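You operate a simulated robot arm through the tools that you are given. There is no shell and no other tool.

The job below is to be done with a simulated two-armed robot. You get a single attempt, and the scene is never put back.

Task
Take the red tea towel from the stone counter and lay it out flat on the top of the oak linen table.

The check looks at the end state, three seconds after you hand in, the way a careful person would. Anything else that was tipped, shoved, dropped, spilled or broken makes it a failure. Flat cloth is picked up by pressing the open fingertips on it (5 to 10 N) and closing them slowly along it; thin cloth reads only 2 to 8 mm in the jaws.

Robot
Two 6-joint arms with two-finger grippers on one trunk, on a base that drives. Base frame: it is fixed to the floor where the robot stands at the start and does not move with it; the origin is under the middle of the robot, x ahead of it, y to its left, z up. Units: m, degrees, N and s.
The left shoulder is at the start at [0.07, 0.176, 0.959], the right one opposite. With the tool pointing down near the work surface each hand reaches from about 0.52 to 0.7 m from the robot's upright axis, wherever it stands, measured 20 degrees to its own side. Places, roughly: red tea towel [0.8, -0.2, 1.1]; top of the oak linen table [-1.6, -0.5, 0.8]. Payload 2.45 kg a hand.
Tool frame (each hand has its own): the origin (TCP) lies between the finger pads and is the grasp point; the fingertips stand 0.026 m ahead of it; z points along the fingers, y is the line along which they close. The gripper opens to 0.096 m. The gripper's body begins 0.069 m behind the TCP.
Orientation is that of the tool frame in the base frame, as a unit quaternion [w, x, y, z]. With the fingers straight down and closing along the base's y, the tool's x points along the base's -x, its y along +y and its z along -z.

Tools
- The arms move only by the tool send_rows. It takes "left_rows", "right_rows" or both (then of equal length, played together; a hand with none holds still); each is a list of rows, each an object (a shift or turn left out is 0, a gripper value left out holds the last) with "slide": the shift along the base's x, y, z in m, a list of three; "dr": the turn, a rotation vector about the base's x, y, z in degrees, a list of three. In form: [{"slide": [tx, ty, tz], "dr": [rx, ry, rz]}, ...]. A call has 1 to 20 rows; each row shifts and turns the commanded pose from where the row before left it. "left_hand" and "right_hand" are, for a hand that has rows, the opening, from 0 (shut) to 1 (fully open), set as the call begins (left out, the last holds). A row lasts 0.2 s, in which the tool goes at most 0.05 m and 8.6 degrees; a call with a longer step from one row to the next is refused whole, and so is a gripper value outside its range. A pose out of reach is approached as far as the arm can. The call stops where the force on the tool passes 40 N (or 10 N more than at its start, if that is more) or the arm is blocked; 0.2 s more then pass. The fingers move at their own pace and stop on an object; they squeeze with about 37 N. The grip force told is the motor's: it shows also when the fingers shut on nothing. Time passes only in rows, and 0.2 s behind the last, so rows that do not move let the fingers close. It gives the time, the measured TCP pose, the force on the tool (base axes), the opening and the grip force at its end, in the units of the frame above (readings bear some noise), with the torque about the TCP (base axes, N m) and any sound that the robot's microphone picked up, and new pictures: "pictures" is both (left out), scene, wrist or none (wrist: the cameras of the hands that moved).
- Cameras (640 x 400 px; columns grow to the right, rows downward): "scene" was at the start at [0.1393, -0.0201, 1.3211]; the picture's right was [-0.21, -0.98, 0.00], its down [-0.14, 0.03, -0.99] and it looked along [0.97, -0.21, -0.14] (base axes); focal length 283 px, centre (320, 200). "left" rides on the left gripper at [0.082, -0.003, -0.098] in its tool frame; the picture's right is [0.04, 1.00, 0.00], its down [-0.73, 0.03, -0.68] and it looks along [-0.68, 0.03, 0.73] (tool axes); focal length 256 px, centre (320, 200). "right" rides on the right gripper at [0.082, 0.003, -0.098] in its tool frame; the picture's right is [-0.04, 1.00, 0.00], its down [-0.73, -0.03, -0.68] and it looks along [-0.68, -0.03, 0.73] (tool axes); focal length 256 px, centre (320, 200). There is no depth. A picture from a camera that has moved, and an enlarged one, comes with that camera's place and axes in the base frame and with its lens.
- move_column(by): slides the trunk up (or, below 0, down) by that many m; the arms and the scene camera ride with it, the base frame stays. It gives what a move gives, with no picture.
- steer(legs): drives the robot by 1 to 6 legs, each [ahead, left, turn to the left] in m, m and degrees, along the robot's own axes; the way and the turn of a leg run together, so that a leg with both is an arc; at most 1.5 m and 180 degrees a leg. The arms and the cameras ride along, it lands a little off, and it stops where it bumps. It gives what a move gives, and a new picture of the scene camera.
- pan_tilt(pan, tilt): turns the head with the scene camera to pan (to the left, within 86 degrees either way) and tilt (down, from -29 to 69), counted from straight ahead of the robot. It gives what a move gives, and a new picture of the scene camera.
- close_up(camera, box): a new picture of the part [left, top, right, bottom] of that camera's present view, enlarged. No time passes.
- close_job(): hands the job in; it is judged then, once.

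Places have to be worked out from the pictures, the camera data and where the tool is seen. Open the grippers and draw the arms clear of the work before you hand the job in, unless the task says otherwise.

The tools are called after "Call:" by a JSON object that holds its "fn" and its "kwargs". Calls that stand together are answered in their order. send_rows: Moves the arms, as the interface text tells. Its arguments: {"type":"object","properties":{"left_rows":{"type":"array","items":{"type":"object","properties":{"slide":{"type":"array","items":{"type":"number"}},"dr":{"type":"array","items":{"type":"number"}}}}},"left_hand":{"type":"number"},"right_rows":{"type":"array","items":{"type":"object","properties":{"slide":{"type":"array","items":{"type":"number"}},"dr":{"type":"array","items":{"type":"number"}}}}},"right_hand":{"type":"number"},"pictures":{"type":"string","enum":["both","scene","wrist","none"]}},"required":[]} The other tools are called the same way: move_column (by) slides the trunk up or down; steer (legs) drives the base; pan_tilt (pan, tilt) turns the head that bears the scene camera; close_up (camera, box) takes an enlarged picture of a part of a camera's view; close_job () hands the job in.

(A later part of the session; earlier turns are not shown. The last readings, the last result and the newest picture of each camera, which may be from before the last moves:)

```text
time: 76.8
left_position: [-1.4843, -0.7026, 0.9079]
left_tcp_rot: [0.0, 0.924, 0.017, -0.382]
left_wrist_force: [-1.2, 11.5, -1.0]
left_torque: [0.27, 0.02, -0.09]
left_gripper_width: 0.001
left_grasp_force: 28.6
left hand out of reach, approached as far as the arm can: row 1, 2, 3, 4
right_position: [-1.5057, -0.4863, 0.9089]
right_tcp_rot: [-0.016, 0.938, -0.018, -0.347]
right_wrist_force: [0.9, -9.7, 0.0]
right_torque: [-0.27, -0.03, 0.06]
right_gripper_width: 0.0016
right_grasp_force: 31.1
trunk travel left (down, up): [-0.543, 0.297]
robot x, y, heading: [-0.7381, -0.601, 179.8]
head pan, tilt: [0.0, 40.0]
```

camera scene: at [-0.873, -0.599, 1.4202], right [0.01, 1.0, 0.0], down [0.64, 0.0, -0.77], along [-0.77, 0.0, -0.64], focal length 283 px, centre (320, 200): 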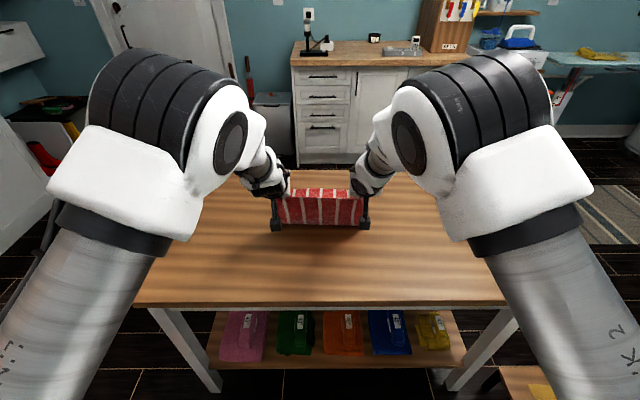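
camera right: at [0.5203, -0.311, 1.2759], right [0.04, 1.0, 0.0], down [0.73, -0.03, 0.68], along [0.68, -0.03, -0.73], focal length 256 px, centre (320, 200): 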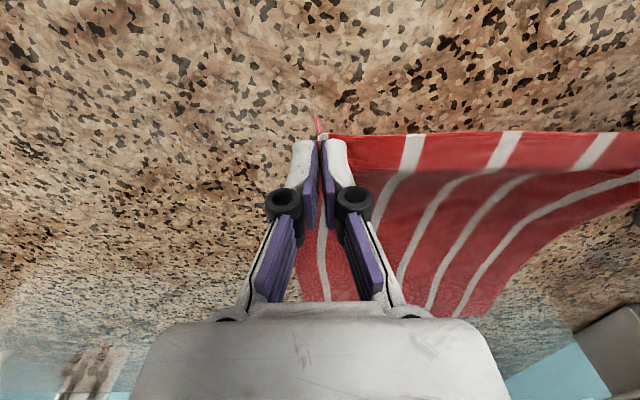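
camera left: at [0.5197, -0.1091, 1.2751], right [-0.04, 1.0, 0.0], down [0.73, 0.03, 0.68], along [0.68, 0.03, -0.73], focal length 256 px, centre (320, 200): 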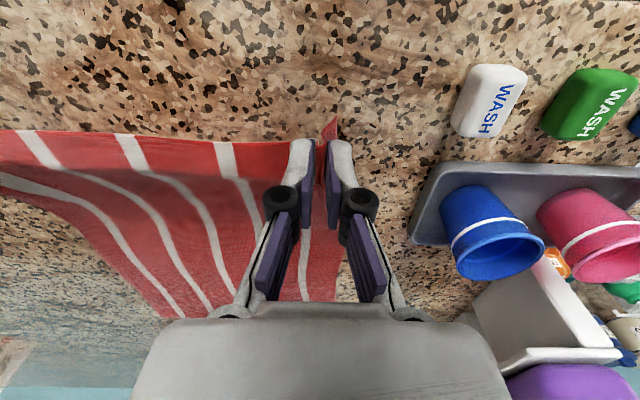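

The left hand reports out of reach although it is well within the radius, and side tension is up; I look at the picture before doing more.

Call:
{"fn": "close_up", "kwargs": {"camera": "scene", "box": [0, 0, 640, 400]}}

Call:
{"fn": "close_up", "kwargs": {"camera": "left", "box": [0, 0, 640, 400]}}

Call:
{"fn": "close_up", "kwargs": {"camera": "right", "box": [0, 0, 640, 400]}}

```text
1.00 times, centred on (320, 200) of scene (not enlarged: the box is as wide or as high as the picture)
camera zoom: at [-0.8717, -0.5992, 1.3705], right [0.01, 1.0, 0.0], down [0.64, 0.0, -0.77], along [-0.77, 0.0, -0.64], focal length 283 px, centre (320, 200)
```

zoom: 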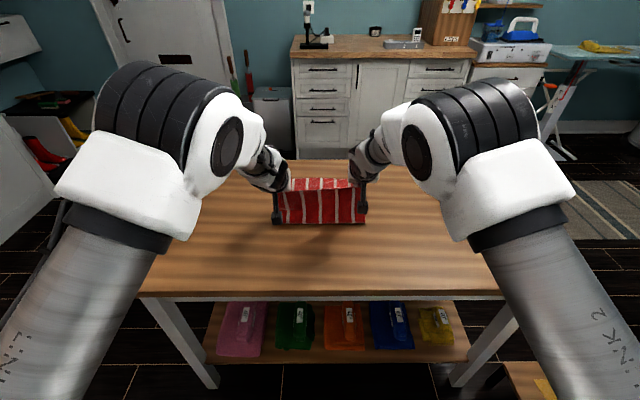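

```text
1.00 times, centred on (320, 200) of left (not enlarged: the box is as wide or as high as the picture)
camera zoom: at [-1.356, -0.6971, 0.9186], right [0.06, -1.0, -0.04], down [-0.04, -0.04, 1.0], along [-1.0, -0.06, -0.04], focal length 256 px, centre (320, 200)
```

zoom: 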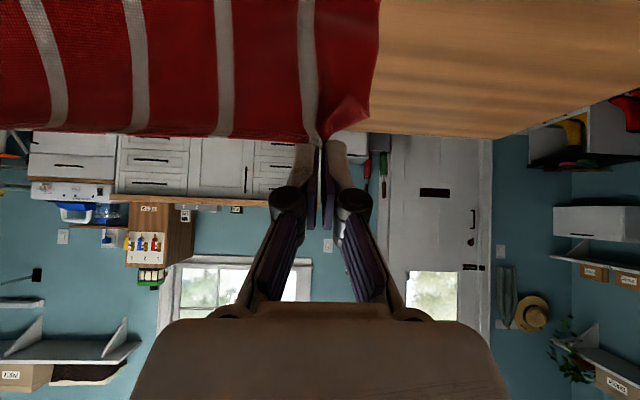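

```text
1.00 times, centred on (320, 200) of right (not enlarged: the box is as wide or as high as the picture)
camera zoom: at [-1.3806, -0.4954, 0.9294], right [-0.07, -1.0, 0.01], down [-0.11, 0.02, 0.99], along [-0.99, 0.07, -0.11], focal length 256 px, centre (320, 200)
```

zoom: 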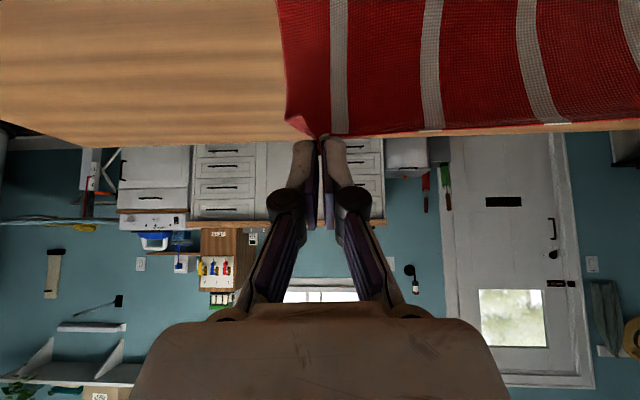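

Cloth is still held on both sides; the limit appears to be wrist pitch when the hands come closer. I pitch the tools back by 15° and bring the hands 4 mm together each to relieve the tension.

Call:
{"fn": "send_rows", "kwargs": {"left_rows": [{"slide": [0, 0.001, 0], "dr": [0, -3, 0]}, {"slide": [0, 0.001, 0], "dr": [0, -3, 0]}, {"slide": [0, 0.001, 0], "dr": [0, -3, 0]}, {"slide": [0, 0.001, 0], "dr": [0, -3, 0]}, {"slide": [0, 0, 0], "dr": [0, -3, 0]}, {}], "right_rows": [{"slide": [0.003, -0.001, 0], "dr": [0, -3, 0]}, {"slide": [0.003, -0.001, 0], "dr": [0, -3, 0]}, {"slide": [0.003, -0.001, 0], "dr": [0, -3, 0]}, {"slide": [0.003, -0.001, 0], "dr": [0, -2, 0]}, {"slide": [0.003, 0, 0], "dr": [0, 0, 0]}, {}], "pictures": "none"}}

```text
time: 78.2
left_position: [-1.4887, -0.7103, 0.9111]
left_tcp_rot: [0.018, 0.933, 0.024, -0.36]
left_wrist_force: [-0.4, 14.8, -1.3]
left_torque: [0.34, 0.0, -0.09]
left_gripper_width: 0.0026
left_grasp_force: 32.9
left hand out of reach, approached as far as the arm can: row 1, 2, 4
right_position: [-1.4902, -0.491, 0.9083]
right_tcp_rot: [-0.016, 0.967, -0.016, -0.255]
right_wrist_force: [-0.1, -15.7, 0.1]
right_torque: [-0.46, -0.02, 0.02]
right_gripper_width: 0.0018
right_grasp_force: 31.6
trunk travel left (down, up): [-0.543, 0.297]
robot x, y, heading: [-0.7371, -0.5998, 179.7]
head pan, tilt: [0.0, 40.0]
```

The right hand responded, the left is at a joint limit and drifted outward. I relieve tension by moving the right hand 14 mm toward the left.

Call:
{"fn": "send_rows", "kwargs": {"right_rows": [{"slide": [0, -0.004, 0]}, {"slide": [0, -0.004, 0]}, {"slide": [0, -0.004, 0]}, {"slide": [0, -0.002, 0]}, {}], "pictures": "none"}}

```text
time: 79.4
left_position: [-1.4882, -0.7113, 0.9103]
left_tcp_rot: [0.02, 0.933, 0.026, -0.36]
left_wrist_force: [-1.2, -0.2, -0.9]
left_torque: [0.04, -0.01, 0.0]
left_gripper_width: 0.0034
left_grasp_force: 32.3
right_position: [-1.4916, -0.5046, 0.9077]
right_tcp_rot: [-0.016, 0.967, -0.015, -0.255]
right_wrist_force: [0.0, -0.4, 0.7]
right_torque: [-0.03, -0.02, 0.01]
right_gripper_width: 0.0014
right_grasp_force: 31.2
trunk travel left (down, up): [-0.543, 0.297]
robot x, y, heading: [-0.7363, -0.6005, 179.8]
head pan, tilt: [0.0, 40.0]
```

Tension is gone (≈0 N) and both jaws still hold cloth. With the arms fixed, I continue laying with base and trunk only: back 7 cm, down 6 cm.

Call:
{"fn": "steer", "kwargs": {"legs": [[-0.07, 0, 0]]}}

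Call:
{"fn": "move_column", "kwargs": {"by": -0.06}}

Call:
{"fn": "close_up", "kwargs": {"camera": "scene", "box": [200, 150, 440, 300]}}

```text
time: 80.4
left_position: [-1.4175, -0.7121, 0.9122]
left_tcp_rot: [0.019, 0.933, 0.025, -0.36]
left_wrist_force: [1.5, 0.9, 1.5]
left_torque: [0.01, -0.03, 0.06]
left_gripper_width: 0.0005
left_grasp_force: 29.8
right_position: [-1.4202, -0.5043, 0.9093]
right_tcp_rot: [-0.016, 0.966, -0.015, -0.256]
right_wrist_force: [0.9, -0.5, 0.5]
right_torque: [-0.04, -0.02, 0.0]
right_gripper_width: 0.0016
right_grasp_force: 32.1
trunk travel left (down, up): [-0.543, 0.297]
robot x, y, heading: [-0.6663, -0.6021, 179.7]
head pan, tilt: [0.0, 40.0]
camera scene: at [-0.8011, -0.5994, 1.3705], right [0.01, 1.0, 0.0], down [0.64, 0.0, -0.77], along [-0.77, 0.0, -0.64], focal length 283 px, centre (320, 200)
```

scene: 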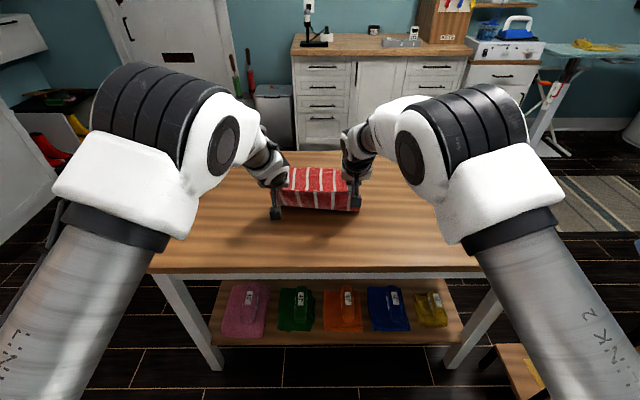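

```text
time: 81.4
left_position: [-1.4174, -0.7106, 0.851]
left_tcp_rot: [0.019, 0.933, 0.025, -0.36]
left_wrist_force: [0.2, 0.8, -0.2]
left_torque: [0.03, 0.0, 0.03]
left_gripper_width: 0.0033
left_grasp_force: 35.2
right_position: [-1.4212, -0.504, 0.8492]
right_tcp_rot: [-0.017, 0.966, -0.016, -0.256]
right_wrist_force: [0.3, -0.3, -1.0]
right_torque: [-0.02, 0.01, 0.02]
right_gripper_width: 0.0016
right_grasp_force: 32.4
trunk travel left (down, up): [-0.483, 0.357]
robot x, y, heading: [-0.6676, -0.6018, 179.5]
head pan, tilt: [0.0, 40.0]
```

```text
2.67 times, centred on (320, 225) of scene
camera zoom: at [-0.8019, -0.5994, 1.3105], right [0.01, 1.0, 0.0], down [0.64, 0.0, -0.77], along [-0.77, 0.0, -0.64], focal length 754 px, centre (320, 133)
```

zoom: 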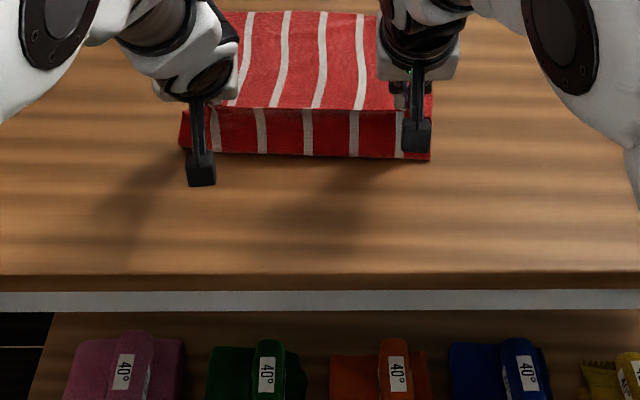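

The cloth lies flat behind, far edge at x ≈ −1.724, with the last 6–7 cm hanging vertically under the hands. I back up 5 cm and lower 4 cm.

Call:
{"fn": "steer", "kwargs": {"legs": [[-0.05, 0, 0]]}}

Call:
{"fn": "move_column", "kwargs": {"by": -0.035}}

Call:
{"fn": "pan_tilt", "kwargs": {"pan": 0, "tilt": 48}}

Call:
{"fn": "close_up", "kwargs": {"camera": "scene", "box": [200, 120, 440, 270]}}

Call:
{"fn": "close_up", "kwargs": {"camera": "left", "box": [160, 40, 480, 240]}}

Call:
{"fn": "close_up", "kwargs": {"camera": "right", "box": [160, 40, 480, 240]}}

```text
time: 82.3
left_position: [-1.3684, -0.7105, 0.8521]
left_tcp_rot: [0.019, 0.933, 0.025, -0.359]
left_wrist_force: [0.4, 0.5, -0.4]
left_torque: [0.01, -0.01, -0.02]
left_gripper_width: 0.0027
left_grasp_force: 29.4
right_position: [-1.3706, -0.5051, 0.85]
right_tcp_rot: [-0.016, 0.966, -0.015, -0.256]
right_wrist_force: [1.4, -0.1, 0.4]
right_torque: [-0.01, 0.0, 0.01]
right_gripper_width: 0.0017
right_grasp_force: 30.2
trunk travel left (down, up): [-0.483, 0.357]
robot x, y, heading: [-0.6149, -0.6001, 179.6]
head pan, tilt: [0.0, 40.0]
camera scene: at [-0.751, -0.5997, 1.3106], right [0.01, 1.0, 0.0], down [0.64, 0.0, -0.77], along [-0.77, 0.0, -0.64], focal length 283 px, centre (320, 200)
```

scene: 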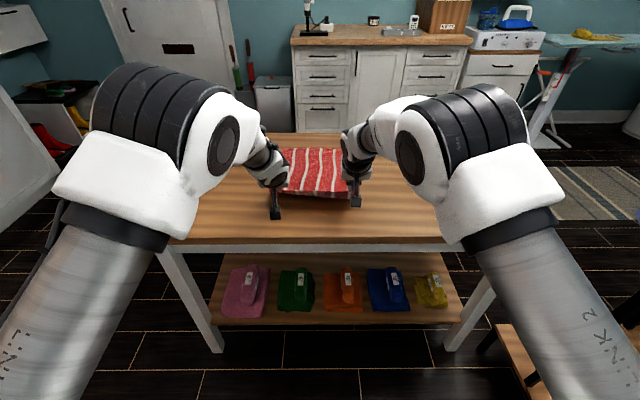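

```text
time: 83.1
left_position: [-1.3684, -0.7113, 0.8161]
left_tcp_rot: [0.019, 0.933, 0.025, -0.36]
left_wrist_force: [-0.4, 1.0, -0.8]
left_torque: [0.02, -0.03, -0.01]
left_gripper_width: 0.0033
left_grasp_force: 35.8
right_position: [-1.3712, -0.504, 0.8135]
right_tcp_rot: [-0.016, 0.967, -0.016, -0.256]
right_wrist_force: [-0.1, -1.2, -0.6]
right_torque: [-0.02, 0.03, 0.0]
right_gripper_width: 0.0017
right_grasp_force: 31.0
trunk travel left (down, up): [-0.448, 0.392]
robot x, y, heading: [-0.6128, -0.6019, 179.7]
head pan, tilt: [0.0, 40.0]
```

```text
time: 83.8
left_position: [-1.3704, -0.7125, 0.8161]
left_tcp_rot: [0.018, 0.932, 0.025, -0.36]
left_wrist_force: [-0.5, 1.1, -0.7]
left_torque: [0.01, -0.02, -0.03]
left_gripper_width: 0.0031
left_grasp_force: 30.5
right_position: [-1.3709, -0.5045, 0.8134]
right_tcp_rot: [-0.016, 0.967, -0.015, -0.255]
right_wrist_force: [1.0, -1.0, 1.3]
right_torque: [-0.04, -0.04, -0.01]
right_gripper_width: 0.001
right_grasp_force: 30.4
trunk travel left (down, up): [-0.448, 0.392]
robot x, y, heading: [-0.6151, -0.5993, 179.4]
head pan, tilt: [0.0, 48.0]
camera scene: at [-0.7465, -0.5997, 1.264], right [0.01, 1.0, 0.0], down [0.74, 0.0, -0.67], along [-0.67, 0.0, -0.74], focal length 283 px, centre (320, 200)
```

scene: 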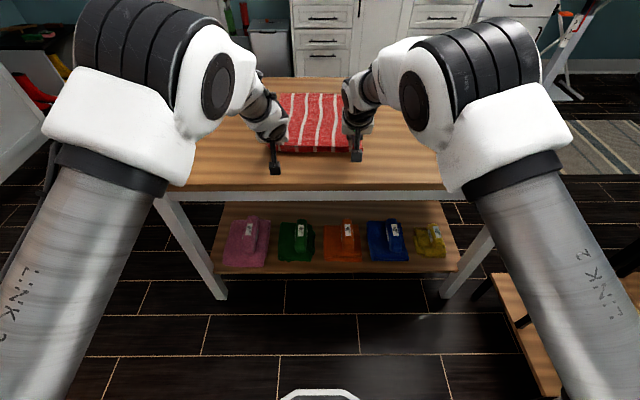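

```text
2.67 times, centred on (320, 195) of scene
camera zoom: at [-0.7465, -0.5997, 1.264], right [0.01, 1.0, 0.0], down [0.74, 0.0, -0.67], along [-0.67, 0.0, -0.74], focal length 754 px, centre (320, 213)
```

zoom: 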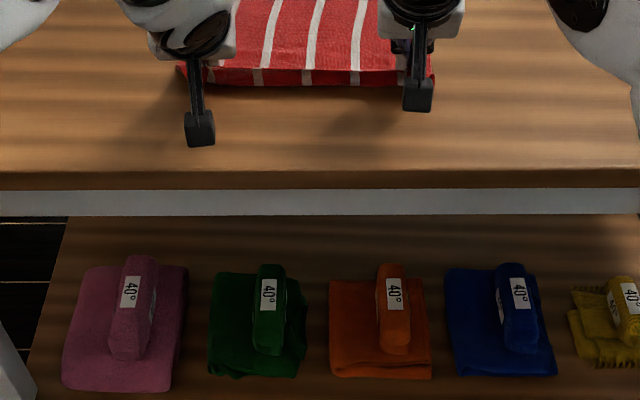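

```text
2.00 times, centred on (320, 140) of left
camera zoom: at [-1.2423, -0.7013, 0.8331], right [0.09, -1.0, -0.01], down [-0.09, -0.02, 1.0], along [-0.99, -0.09, -0.09], focal length 512 px, centre (320, 320)
```

zoom: 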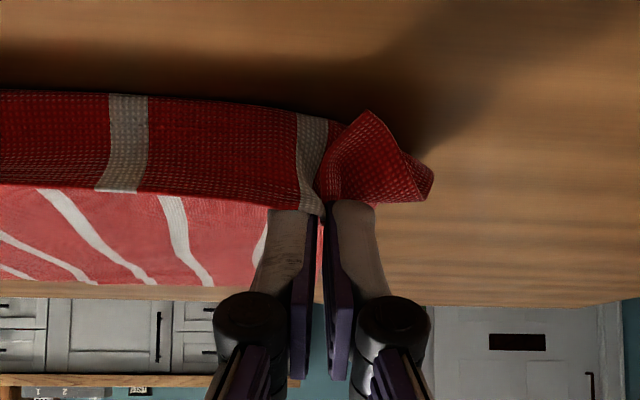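

```text
2.00 times, centred on (320, 140) of right
camera zoom: at [-1.253, -0.5141, 0.8585], right [-0.07, -1.0, 0.0], down [-0.3, 0.02, 0.95], along [-0.95, 0.07, -0.3], focal length 512 px, centre (320, 320)
```

zoom: 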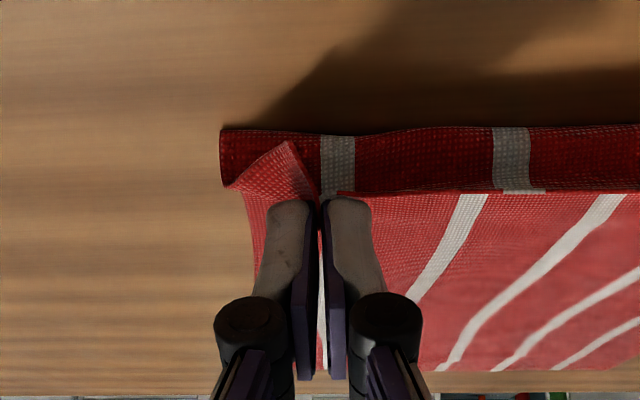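

The front 3 cm is still hanging and each outer corner flap droops on the robot side. I want those flaps trailed outward before setting the edge down, so first I try to free the left wrist from its limit with a small pitch-back and slight lift.

Call:
{"fn": "send_rows", "kwargs": {"left_rows": [{"slide": [0, 0.001, 0.002], "dr": [0, -2, 0]}, {"slide": [0, 0.001, 0.002], "dr": [0, -2, 0]}, {"slide": [0, 0.001, 0], "dr": [0, -2, 0]}, {}], "pictures": "none"}}

```text
time: 84.8
left_position: [-1.3692, -0.7087, 0.8193]
left_tcp_rot: [0.02, 0.95, 0.024, -0.31]
left_wrist_force: [0.8, -0.8, -0.8]
left_torque: [-0.02, -0.03, -0.01]
left_gripper_width: 0.0012
left_grasp_force: 27.9
right_position: [-1.3733, -0.5053, 0.8142]
right_tcp_rot: [-0.017, 0.967, -0.016, -0.255]
right_wrist_force: [-0.1, -0.1, -0.1]
right_torque: [-0.03, -0.03, 0.02]
right_gripper_width: 0.0019
right_grasp_force: 31.1
trunk travel left (down, up): [-0.448, 0.392]
robot x, y, heading: [-0.6163, -0.6022, 179.5]
head pan, tilt: [0.0, 48.0]
```

The left wrist is free again (pitch 36°). I bring both hands back ~1.2 cm and down to about 1.2 cm above the table so the flaps rest on the wood, then look again.

Call:
{"fn": "send_rows", "kwargs": {"left_rows": [{"slide": [0.004, 0, -0.006]}, {"slide": [0.004, 0, -0.006]}, {"slide": [0.004, 0, -0.006]}, {}], "right_rows": [{"slide": [0.005, 0, -0.005]}, {"slide": [0.005, 0, -0.004]}, {"slide": [0.004, 0, -0.004]}, {}], "pictures": "wrist"}}

```text
time: 85.8
left_position: [-1.3576, -0.7095, 0.8024]
left_tcp_rot: [0.021, 0.95, 0.025, -0.309]
left_wrist_force: [1.3, 0.7, 0.3]
left_torque: [0.03, 0.0, -0.01]
left_gripper_width: 0.0013
left_grasp_force: 34.3
right_position: [-1.3572, -0.5055, 0.7996]
right_tcp_rot: [-0.016, 0.967, -0.015, -0.255]
right_wrist_force: [-0.3, -0.9, 0.8]
right_torque: [-0.05, 0.0, 0.07]
right_gripper_width: 0.0017
right_grasp_force: 31.8
trunk travel left (down, up): [-0.448, 0.392]
robot x, y, heading: [-0.6171, -0.6008, 179.6]
head pan, tilt: [0.0, 48.0]
camera right: at [-1.2389, -0.5147, 0.8451], right [-0.07, -1.0, 0.0], down [-0.3, 0.02, 0.95], along [-0.95, 0.07, -0.3], focal length 256 px, centre (320, 200)
camera left: at [-1.2326, -0.6985, 0.8321], right [0.09, -1.0, 0.0], down [-0.19, -0.02, 0.98], along [-0.98, -0.09, -0.19], focal length 256 px, centre (320, 200)
```

right: 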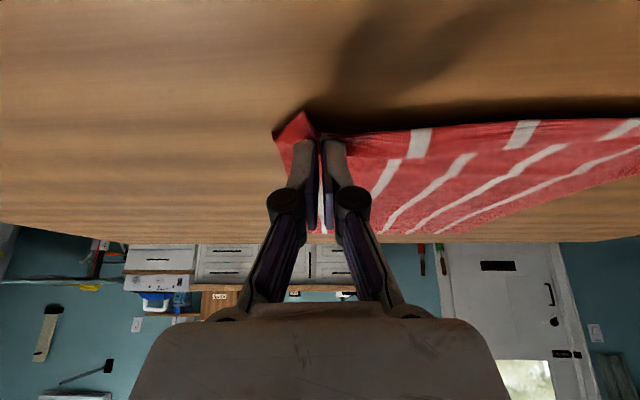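
left: 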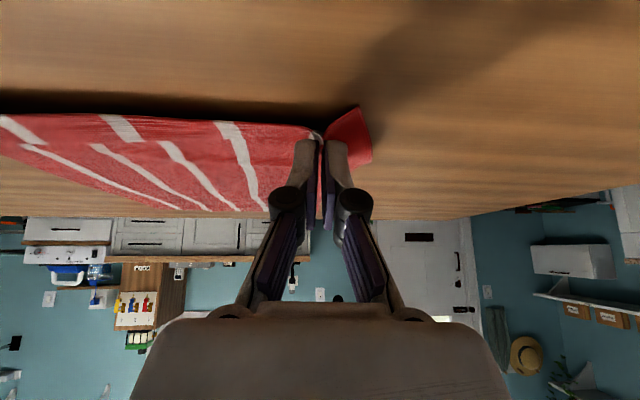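

Now the flaps look much more outspread and the cloth is nearly flat, with a slight kink near the edge. Zooming in to read it better.

Call:
{"fn": "close_up", "kwargs": {"camera": "right", "box": [240, 70, 480, 220]}}

Call:
{"fn": "close_up", "kwargs": {"camera": "left", "box": [180, 70, 420, 220]}}

Call:
{"fn": "close_up", "kwargs": {"camera": "scene", "box": [220, 80, 420, 205]}}

```text
2.67 times, centred on (360, 145) of right
camera zoom: at [-1.2389, -0.5147, 0.8451], right [-0.07, -1.0, 0.0], down [-0.3, 0.02, 0.95], along [-0.95, 0.07, -0.3], focal length 683 px, centre (213, 347)
```

zoom: 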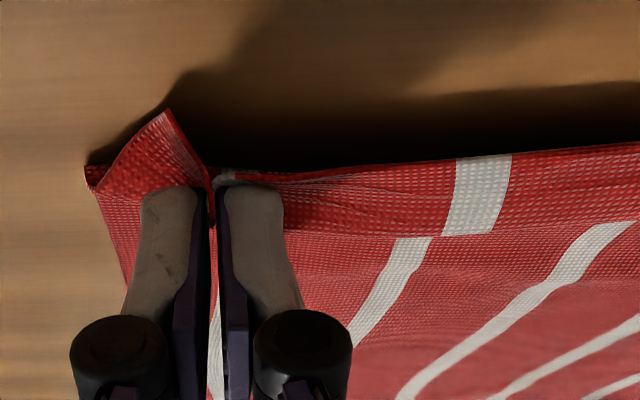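

```text
2.67 times, centred on (300, 145) of left
camera zoom: at [-1.2326, -0.6985, 0.8321], right [0.09, -1.0, 0.0], down [-0.19, -0.02, 0.98], along [-0.98, -0.09, -0.19], focal length 683 px, centre (373, 347)
```

zoom: 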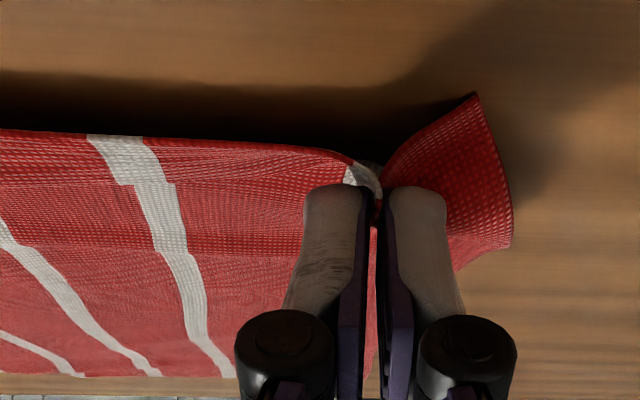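

```text
3.20 times, centred on (320, 142) of scene
camera zoom: at [-0.7464, -0.5997, 1.2639], right [0.01, 1.0, 0.0], down [0.74, 0.0, -0.67], along [-0.67, 0.0, -0.74], focal length 904 px, centre (320, 384)
```

zoom: 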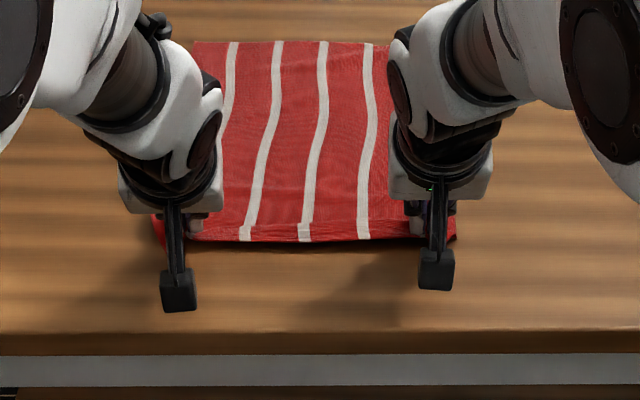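

The cloth still bulges about 2 cm under the edge, so it needs a bit more pull. I lift 1.5 cm so the flaps clear the wood, pull back 2.2 cm to make it taut, then check.

Call:
{"fn": "send_rows", "kwargs": {"left_rows": [{"slide": [0.0, 0, 0.008]}, {"slide": [0.003, 0, 0.007]}, {"slide": [0.006, 0, 0]}, {"slide": [0.006, 0, 0]}, {"slide": [0.006, 0, 0]}, {}], "right_rows": [{"slide": [0.0, 0, 0.008]}, {"slide": [0.003, 0, 0.007]}, {"slide": [0.006, 0, 0]}, {"slide": [0.006, 0, 0]}, {"slide": [0.006, 0, 0]}, {}], "pictures": "none"}}

Call:
{"fn": "close_up", "kwargs": {"camera": "right", "box": [240, 70, 480, 220]}}

Call:
{"fn": "close_up", "kwargs": {"camera": "left", "box": [180, 70, 420, 220]}}

Call:
{"fn": "close_up", "kwargs": {"camera": "scene", "box": [220, 80, 420, 205]}}

```text
time: 87.2
left_position: [-1.3358, -0.7072, 0.8177]
left_tcp_rot: [0.021, 0.951, 0.024, -0.308]
left_wrist_force: [-1.0, 0.2, -0.1]
left_torque: [0.03, -0.01, -0.05]
left_gripper_width: 0.0025
left_grasp_force: 30.2
right_position: [-1.3374, -0.5046, 0.8162]
right_tcp_rot: [-0.017, 0.967, -0.015, -0.255]
right_wrist_force: [0.8, -0.3, 0.9]
right_torque: [0.04, -0.02, 0.01]
right_gripper_width: 0.0013
right_grasp_force: 29.7
trunk travel left (down, up): [-0.448, 0.392]
robot x, y, heading: [-0.6167, -0.6028, 179.3]
head pan, tilt: [0.0, 48.0]
```

```text
2.67 times, centred on (360, 145) of right
camera zoom: at [-1.2178, -0.5141, 0.861], right [-0.07, -1.0, 0.0], down [-0.3, 0.02, 0.95], along [-0.95, 0.07, -0.3], focal length 683 px, centre (213, 347)
```

zoom: 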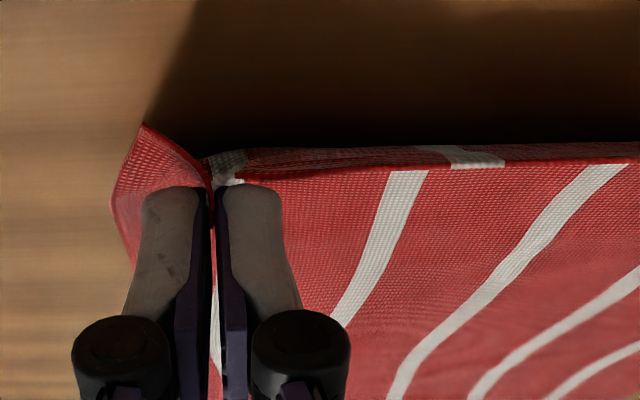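

```text
2.67 times, centred on (300, 145) of left
camera zoom: at [-1.2122, -0.6983, 0.8477], right [0.09, -1.0, 0.0], down [-0.19, -0.02, 0.98], along [-0.98, -0.09, -0.19], focal length 683 px, centre (373, 347)
```

zoom: 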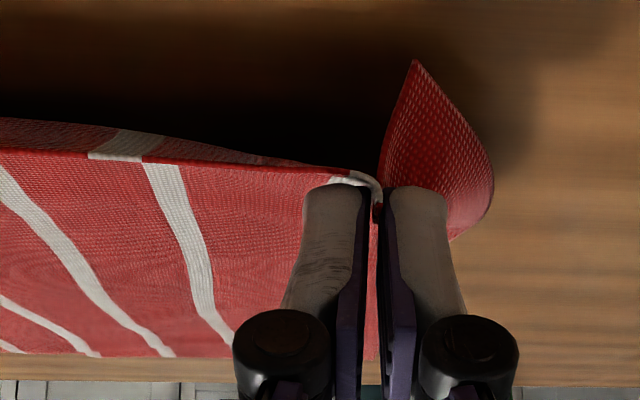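

```text
3.20 times, centred on (320, 142) of scene
camera zoom: at [-0.7467, -0.5997, 1.2639], right [0.01, 1.0, 0.0], down [0.74, 0.0, -0.67], along [-0.67, 0.0, -0.74], focal length 904 px, centre (320, 384)
```

zoom: 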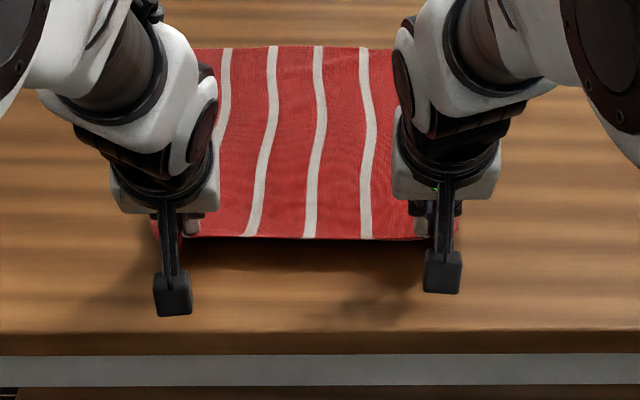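

Now it is nearly taut; what hangs below the held line is just the near hem and corner flaps. I lower while easing slightly forward (−x) and inward so hem and flaps splay outward toward me and to the sides rather than tucking under.

Call:
{"fn": "send_rows", "kwargs": {"left_rows": [{"slide": [-0.002, 0.001, -0.005]}, {"slide": [-0.003, 0.0015, -0.005]}, {"slide": [-0.004, 0.002, -0.005]}, {"slide": [-0.004, 0.002, -0.004]}, {"slide": [-0.004, 0.002, -0.003]}, {}], "right_rows": [{"slide": [-0.002, -0.001, -0.005]}, {"slide": [-0.003, -0.0015, -0.005]}, {"slide": [-0.004, -0.002, -0.005]}, {"slide": [-0.004, -0.002, -0.003]}, {"slide": [-0.004, -0.002, -0.002]}, {}], "pictures": "none"}}

Call:
{"fn": "close_up", "kwargs": {"camera": "right", "box": [240, 70, 480, 220]}}

Call:
{"fn": "close_up", "kwargs": {"camera": "left", "box": [180, 70, 420, 220]}}

Call:
{"fn": "close_up", "kwargs": {"camera": "scene", "box": [220, 80, 420, 205]}}

```text
time: 88.6
left_position: [-1.3534, -0.699, 0.7955]
left_tcp_rot: [0.021, 0.95, 0.025, -0.31]
left_wrist_force: [-0.2, -0.5, -1.6]
left_torque: [-0.03, -0.02, 0.04]
left_gripper_width: 0.0012
left_grasp_force: 30.1
right_position: [-1.3525, -0.5148, 0.7959]
right_tcp_rot: [-0.016, 0.967, -0.015, -0.255]
right_wrist_force: [0.0, 0.0, -0.5]
right_torque: [0.0, 0.0, 0.02]
right_gripper_width: 0.0019
right_grasp_force: 31.0
trunk travel left (down, up): [-0.448, 0.392]
robot x, y, heading: [-0.6151, -0.5982, 179.6]
head pan, tilt: [0.0, 48.0]
```

```text
2.67 times, centred on (360, 145) of right
camera zoom: at [-1.2347, -0.5229, 0.841], right [-0.07, -1.0, 0.0], down [-0.3, 0.02, 0.95], along [-0.95, 0.07, -0.3], focal length 683 px, centre (213, 347)
```

zoom: 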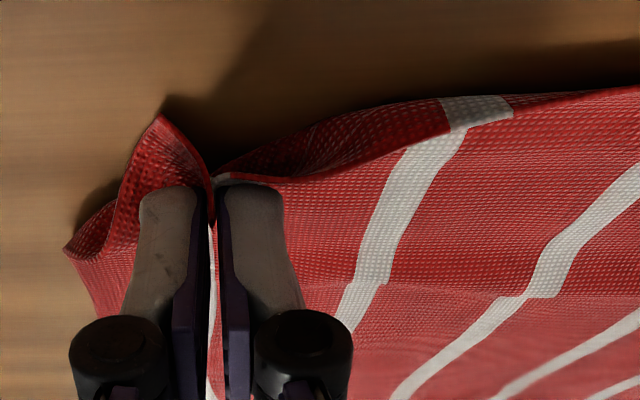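

```text
2.67 times, centred on (300, 145) of left
camera zoom: at [-1.2293, -0.6895, 0.8261], right [0.09, -1.0, 0.0], down [-0.19, -0.02, 0.98], along [-0.98, -0.09, -0.19], focal length 683 px, centre (373, 347)
```

zoom: 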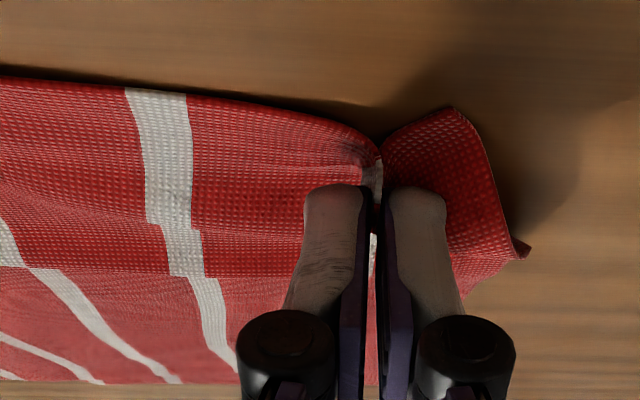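

```text
3.20 times, centred on (320, 142) of scene
camera zoom: at [-0.7461, -0.5997, 1.264], right [0.01, 1.0, 0.0], down [0.74, 0.0, -0.67], along [-0.67, 0.0, -0.74], focal length 904 px, centre (320, 384)
```

zoom: 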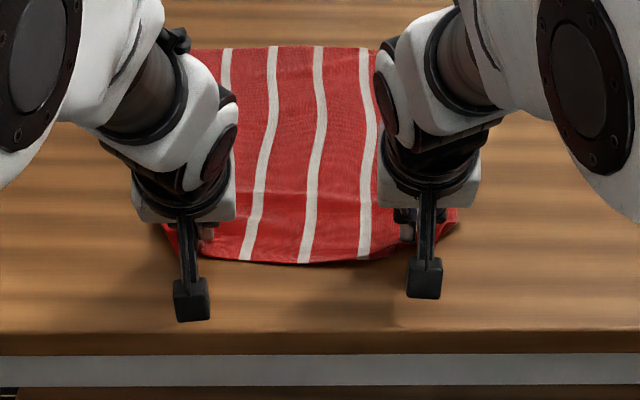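

The near hem now bows out toward me and the flaps lie outward – just what I wanted. I lower the last few millimetres, watching for contact.

Call:
{"fn": "send_rows", "kwargs": {"left_rows": [{"slide": [0, 0, -0.002]}, {"slide": [0, 0, -0.002]}, {}], "right_rows": [{"slide": [0, 0, -0.002]}, {"slide": [0, 0, -0.002]}, {}], "pictures": "none"}}

Call:
{"fn": "send_rows", "kwargs": {"left_rows": [{"slide": [0, 0, -0.0015]}, {"slide": [0, 0, -0.0015]}, {}], "right_rows": [{"slide": [0, 0, -0.0015]}, {"slide": [0, 0, -0.0015]}, {}], "pictures": "none"}}

```text
time: 89.4
left_position: [-1.3528, -0.6994, 0.7908]
left_tcp_rot: [0.021, 0.95, 0.025, -0.31]
left_wrist_force: [-1.2, -0.5, 0.8]
left_torque: [-0.05, 0.0, 0.01]
left_gripper_width: 0.0026
left_grasp_force: 34.8
right_position: [-1.3531, -0.5144, 0.7925]
right_tcp_rot: [-0.017, 0.967, -0.015, -0.255]
right_wrist_force: [0.5, 0.5, -0.5]
right_torque: [0.01, 0.04, -0.01]
right_gripper_width: 0.0015
right_grasp_force: 30.0
trunk travel left (down, up): [-0.448, 0.392]
robot x, y, heading: [-0.6162, -0.601, 179.6]
head pan, tilt: [0.0, 48.0]
```

```text
time: 90.2
left_position: [-1.3524, -0.6985, 0.7897]
left_tcp_rot: [0.02, 0.95, 0.024, -0.311]
left_wrist_force: [-0.1, 1.0, 0.7]
left_torque: [-0.02, -0.06, 0.03]
left_gripper_width: 0.0008
left_grasp_force: 28.2
right_position: [-1.3536, -0.5147, 0.7891]
right_tcp_rot: [-0.017, 0.966, -0.016, -0.256]
right_wrist_force: [-0.7, -0.9, 5.8]
right_torque: [0.02, 0.07, -0.01]
right_gripper_width: 0.0015
right_grasp_force: 30.3
trunk travel left (down, up): [-0.448, 0.392]
robot x, y, heading: [-0.6196, -0.5961, 179.7]
head pan, tilt: [0.0, 48.0]
```

Right just touches (5.8 N, so the table top is at z ≈ 0.76). I raise the right 1.5 mm and open both jaws gently to release the cloth.

Call:
{"fn": "send_rows", "kwargs": {"left_rows": [{"slide": [0, 0, -0.0005]}, {}], "right_rows": [{"slide": [0, 0, 0.0015]}, {}], "pictures": "none"}}

Call:
{"fn": "send_rows", "kwargs": {"left_rows": [{}, {}], "right_rows": [{}, {}], "left_hand": 0.12, "right_hand": 0.12, "pictures": "none"}}

Call:
{"fn": "close_up", "kwargs": {"camera": "right", "box": [240, 70, 480, 220]}}

Call:
{"fn": "close_up", "kwargs": {"camera": "left", "box": [180, 70, 420, 220]}}

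```text
time: 90.8
left_position: [-1.352, -0.6997, 0.7901]
left_tcp_rot: [0.021, 0.95, 0.024, -0.311]
left_wrist_force: [-1.3, 0.1, 5.5]
left_torque: [0.07, 0.02, 0.0]
left_gripper_width: 0.0027
left_grasp_force: 32.2
right_position: [-1.3519, -0.5144, 0.7904]
right_tcp_rot: [-0.017, 0.967, -0.015, -0.255]
right_wrist_force: [0.0, 0.2, 1.6]
right_torque: [0.01, 0.0, -0.01]
right_gripper_width: 0.0017
right_grasp_force: 30.7
trunk travel left (down, up): [-0.448, 0.392]
robot x, y, heading: [-0.6177, -0.5975, 179.6]
head pan, tilt: [0.0, 48.0]
```

```text
time: 91.4
left_position: [-1.3523, -0.6986, 0.7886]
left_tcp_rot: [0.02, 0.95, 0.024, -0.312]
left_wrist_force: [-0.7, -0.9, 8.9]
left_torque: [0.02, 0.08, 0.0]
left_gripper_width: 0.011
left_grasp_force: 0.1
right_position: [-1.353, -0.5129, 0.7901]
right_tcp_rot: [-0.017, 0.966, -0.015, -0.256]
right_wrist_force: [-0.3, 0.1, 0.5]
right_torque: [-0.03, 0.02, 0.0]
right_gripper_width: 0.0114
right_grasp_force: 0.0
trunk travel left (down, up): [-0.448, 0.392]
robot x, y, heading: [-0.6158, -0.6021, 179.7]
head pan, tilt: [0.0, 48.0]
```

```text
2.67 times, centred on (360, 145) of right
camera zoom: at [-1.2341, -0.523, 0.8353], right [-0.07, -1.0, 0.0], down [-0.3, 0.02, 0.95], along [-0.95, 0.07, -0.3], focal length 683 px, centre (213, 347)
```

zoom: 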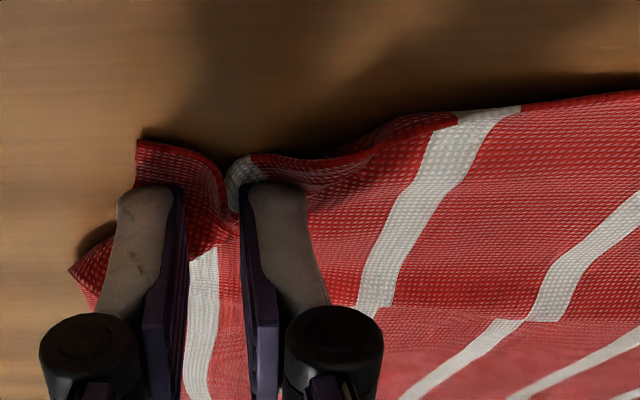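

```text
2.67 times, centred on (300, 145) of left
camera zoom: at [-1.2285, -0.6892, 0.8186], right [0.09, -1.0, 0.0], down [-0.19, -0.02, 0.98], along [-0.98, -0.09, -0.19], focal length 683 px, centre (373, 347)
```

zoom: 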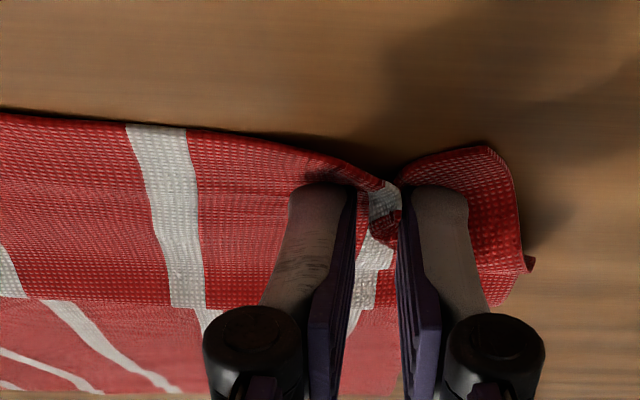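

The cloth is coming loose in both jaws. I lift 1 mm, open a bit further and withdraw along the finger direction (back and up).

Call:
{"fn": "send_rows", "kwargs": {"left_rows": [{"slide": [0, 0, 0.0012]}, {}, {}], "right_rows": [{"slide": [0, 0, 0.0005]}, {}, {}], "left_hand": 0.25, "right_hand": 0.25, "pictures": "none"}}

Call:
{"fn": "send_rows", "kwargs": {"left_rows": [{"slide": [0.003, 0, 0.005]}, {"slide": [0.005, 0, 0.008]}, {"slide": [0.008, 0, 0.012]}, {"slide": [0.01, 0, 0.015]}, {"slide": [0.01, 0, 0.02]}, {"slide": [0.01, 0, 0.02]}, {}], "right_rows": [{"slide": [0.003, 0, 0.005]}, {"slide": [0.005, 0, 0.008]}, {"slide": [0.008, 0, 0.012]}, {"slide": [0.01, 0, 0.015]}, {"slide": [0.01, 0, 0.02]}, {"slide": [0.01, 0, 0.02]}, {}], "pictures": "both"}}

```text
time: 92.2
left_position: [-1.3526, -0.6991, 0.7895]
left_tcp_rot: [0.021, 0.95, 0.025, -0.311]
left_wrist_force: [0.4, -0.2, 4.1]
left_torque: [0.01, -0.01, -0.01]
left_gripper_width: 0.0238
left_grasp_force: 0.0
right_position: [-1.3535, -0.514, 0.7907]
right_tcp_rot: [-0.017, 0.966, -0.015, -0.256]
right_wrist_force: [0.7, 0.8, 2.1]
right_torque: [0.01, -0.05, -0.02]
right_gripper_width: 0.0236
right_grasp_force: 0.0
trunk travel left (down, up): [-0.448, 0.392]
robot x, y, heading: [-0.6171, -0.596, 179.7]
head pan, tilt: [0.0, 48.0]
```

```text
time: 94.0
left_position: [-1.2934, -0.7183, 0.8002]
left_tcp_rot: [0.008, 0.967, 0.049, -0.25]
left_wrist_force: [-1.2, 0.5, 0.1]
left_torque: [0.0, 0.0, 0.01]
left_gripper_width: 0.0239
left_grasp_force: 0.1
right_position: [-1.3014, -0.4954, 0.812]
right_tcp_rot: [-0.003, 0.978, -0.038, -0.206]
right_wrist_force: [0.0, 0.2, -0.3]
right_torque: [-0.02, 0.0, -0.02]
right_gripper_width: 0.024
right_grasp_force: 0.1
trunk travel left (down, up): [-0.448, 0.392]
robot x, y, heading: [-0.6168, -0.6018, 179.5]
head pan, tilt: [0.0, 48.0]
stopped in row 7 (left hand): the arm was blocked; the commanded pose is now the measured one
camera scene: at [-0.7468, -0.5998, 1.2639], right [0.01, 1.0, 0.0], down [0.74, 0.0, -0.67], along [-0.67, 0.0, -0.74], focal length 283 px, centre (320, 200)
camera right: at [-1.1886, -0.5066, 0.8694], right [-0.11, -0.99, 0.02], down [-0.39, 0.07, 0.92], along [-0.91, 0.09, -0.4], focal length 256 px, centre (320, 200)
camera left: at [-1.1763, -0.705, 0.8455], right [0.13, -0.99, -0.03], down [-0.31, -0.07, 0.95], along [-0.94, -0.12, -0.31], focal length 256 px, centre (320, 200)
```

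scene: 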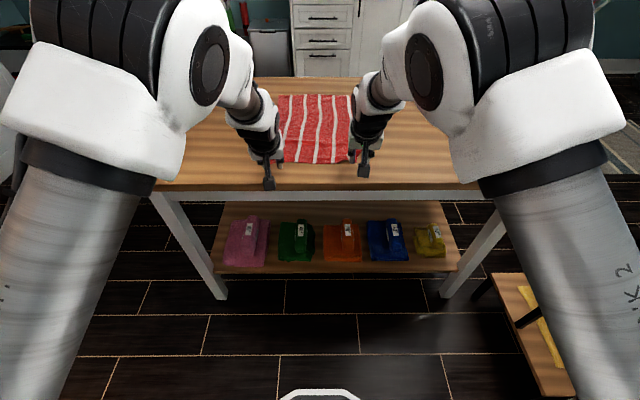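
right: 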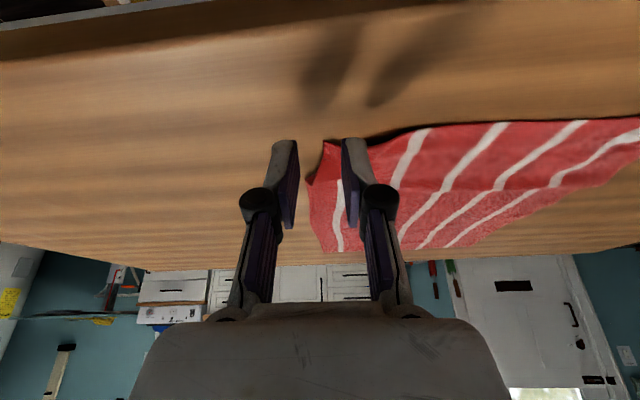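
left: 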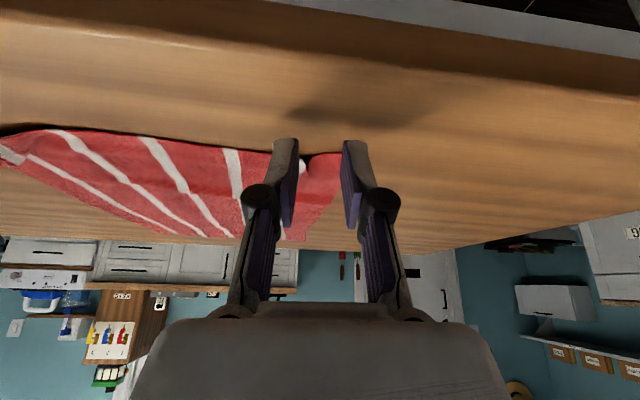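

The cloth is released and both hands are clear of it, though the arms are at their inner limit. I raise with the trunk and back the base away a bit, then look at the towel.

Call:
{"fn": "move_column", "kwargs": {"by": 0.15}}

Call:
{"fn": "pan_tilt", "kwargs": {"pan": 0, "tilt": 48}}

Call:
{"fn": "close_up", "kwargs": {"camera": "scene", "box": [220, 70, 420, 195]}}

```text
time: 95.8
left_position: [-1.296, -0.7188, 0.951]
left_tcp_rot: [0.009, 0.967, 0.049, -0.251]
left_wrist_force: [-0.4, -0.3, 1.3]
left_torque: [0.01, -0.01, 0.03]
left_gripper_width: 0.0241
left_grasp_force: 0.1
right_position: [-1.3016, -0.4949, 0.9645]
right_tcp_rot: [-0.004, 0.978, -0.037, -0.207]
right_wrist_force: [0.1, -0.3, 0.6]
right_torque: [0.0, -0.01, -0.01]
right_gripper_width: 0.0241
right_grasp_force: 0.0
trunk travel left (down, up): [-0.598, 0.242]
robot x, y, heading: [-0.6164, -0.6016, 179.8]
head pan, tilt: [0.0, 48.0]
```

```text
time: 96.4
left_position: [-1.2954, -0.7173, 0.9512]
left_tcp_rot: [0.008, 0.967, 0.048, -0.251]
left_wrist_force: [-0.3, 0.5, 0.5]
left_torque: [0.01, 0.02, 0.01]
left_gripper_width: 0.024
left_grasp_force: 0.1
right_position: [-1.302, -0.4965, 0.9641]
right_tcp_rot: [-0.003, 0.978, -0.037, -0.207]
right_wrist_force: [0.2, -0.3, 0.8]
right_torque: [-0.02, -0.01, -0.02]
right_gripper_width: 0.024
right_grasp_force: 0.0
trunk travel left (down, up): [-0.598, 0.242]
robot x, y, heading: [-0.6144, -0.5998, 179.6]
head pan, tilt: [0.0, 48.0]
camera scene: at [-0.7467, -0.5997, 1.4139], right [0.01, 1.0, 0.0], down [0.74, 0.0, -0.67], along [-0.67, 0.0, -0.74], focal length 283 px, centre (320, 200)
```

scene: 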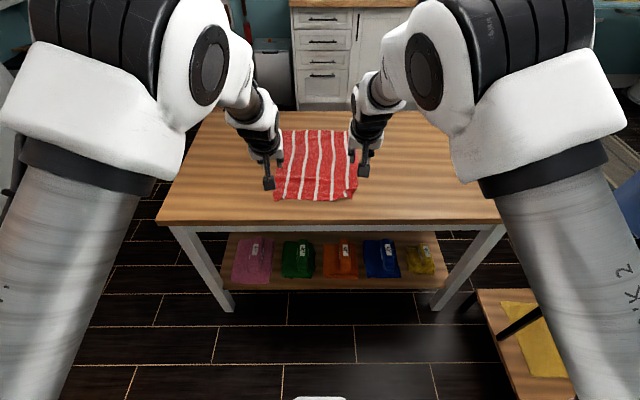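

```text
3.20 times, centred on (320, 132) of scene
camera zoom: at [-0.7467, -0.5997, 1.4139], right [0.01, 1.0, 0.0], down [0.74, 0.0, -0.67], along [-0.67, 0.0, -0.74], focal length 904 px, centre (320, 416)
```

zoom: 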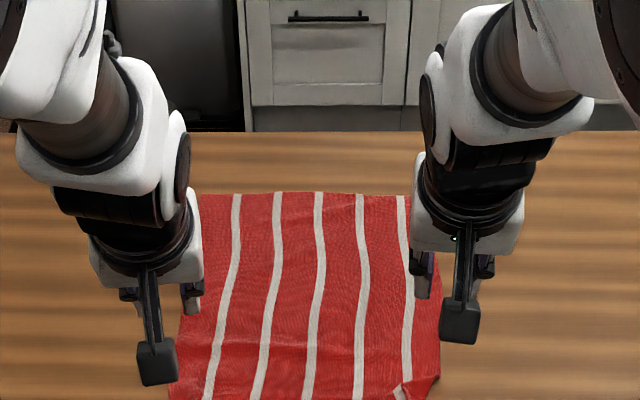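

The towel lies nearly flat, with a small crumple at the near right corner. I back away 0.3 m to see the whole cloth without the arms in the way.

Call:
{"fn": "steer", "kwargs": {"legs": [[-0.25, 0, 0]]}}

Call:
{"fn": "move_column", "kwargs": {"by": 0.15}}

Call:
{"fn": "pan_tilt", "kwargs": {"pan": 0, "tilt": 45}}

Call:
{"fn": "close_up", "kwargs": {"camera": "scene", "box": [220, 70, 420, 195]}}

```text
time: 98.2
left_position: [-1.0466, -0.72, 0.9501]
left_tcp_rot: [0.007, 0.967, 0.048, -0.251]
left_wrist_force: [-0.1, -1.0, 0.4]
left_torque: [-0.01, 0.01, -0.02]
left_gripper_width: 0.0241
left_grasp_force: 0.0
right_position: [-1.0539, -0.4976, 0.9632]
right_tcp_rot: [-0.004, 0.978, -0.037, -0.208]
right_wrist_force: [0.6, -1.1, -0.2]
right_torque: [0.02, 0.0, -0.02]
right_gripper_width: 0.0242
right_grasp_force: 0.0
trunk travel left (down, up): [-0.598, 0.242]
robot x, y, heading: [-0.3715, -0.6026, 179.5]
head pan, tilt: [0.0, 48.0]
camera scene: at [-0.4978, -0.6014, 1.4139], right [0.01, 1.0, 0.0], down [0.74, -0.01, -0.67], along [-0.67, 0.0, -0.74], focal length 283 px, centre (320, 200)
```

scene: 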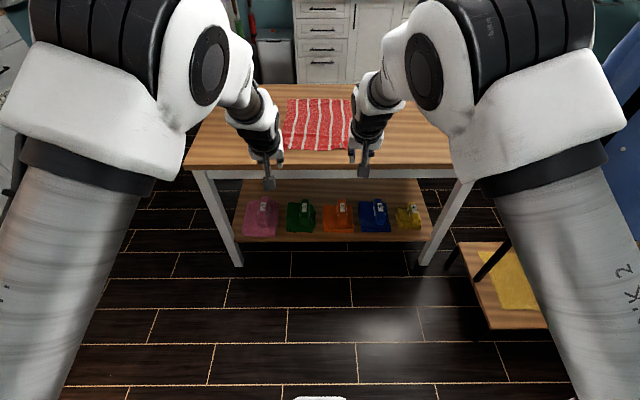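

```text
time: 99.9
left_position: [-1.0459, -0.7179, 1.1007]
left_tcp_rot: [0.007, 0.967, 0.048, -0.251]
left_wrist_force: [0.2, -0.2, 0.9]
left_torque: [-0.01, 0.0, -0.03]
left_gripper_width: 0.0241
left_grasp_force: 0.0
right_position: [-1.0534, -0.497, 1.1126]
right_tcp_rot: [-0.004, 0.978, -0.038, -0.206]
right_wrist_force: [0.2, 0.4, 0.4]
right_torque: [0.03, 0.02, -0.01]
right_gripper_width: 0.0242
right_grasp_force: 0.0
trunk travel left (down, up): [-0.748, 0.092]
robot x, y, heading: [-0.3675, -0.6033, 179.5]
head pan, tilt: [0.0, 48.0]
```

```text
time: 100.6
left_position: [-1.0469, -0.7208, 1.1025]
left_tcp_rot: [0.008, 0.967, 0.049, -0.25]
left_wrist_force: [0.3, 0.4, 0.2]
left_torque: [-0.02, 0.01, -0.01]
left_gripper_width: 0.0239
left_grasp_force: 0.1
right_position: [-1.0542, -0.4953, 1.1127]
right_tcp_rot: [-0.004, 0.978, -0.039, -0.207]
right_wrist_force: [-0.9, 0.5, -1.4]
right_torque: [0.02, -0.03, -0.01]
right_gripper_width: 0.024
right_grasp_force: 0.0
trunk travel left (down, up): [-0.748, 0.092]
robot x, y, heading: [-0.3672, -0.6016, 179.6]
head pan, tilt: [0.0, 45.0]
camera scene: at [-0.5004, -0.6013, 1.5681], right [0.01, 1.0, 0.0], down [0.71, 0.0, -0.71], along [-0.71, 0.0, -0.71], focal length 283 px, centre (320, 200)
```

scene: 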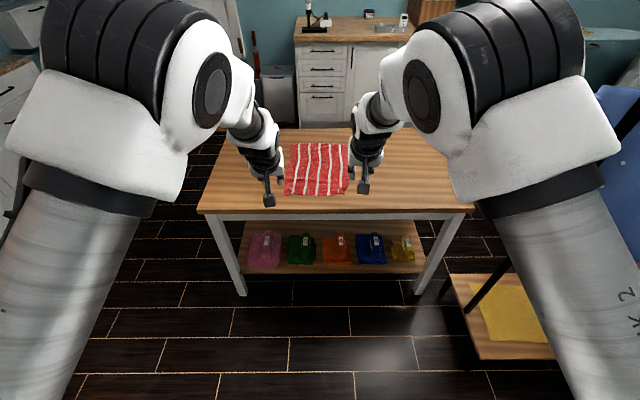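

```text
3.20 times, centred on (320, 132) of scene
camera zoom: at [-0.5004, -0.6013, 1.5681], right [0.01, 1.0, 0.0], down [0.71, 0.0, -0.71], along [-0.71, 0.0, -0.71], focal length 904 px, centre (320, 416)
```

zoom: 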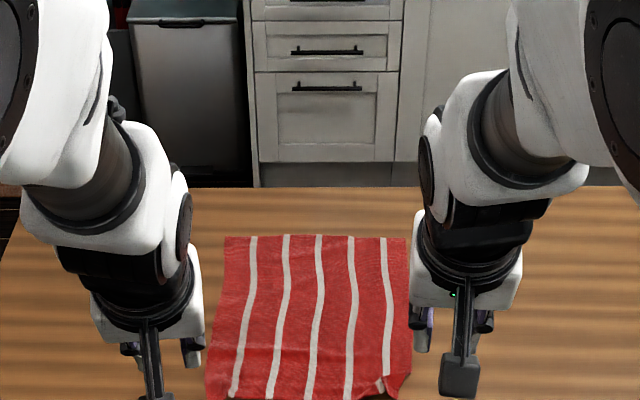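

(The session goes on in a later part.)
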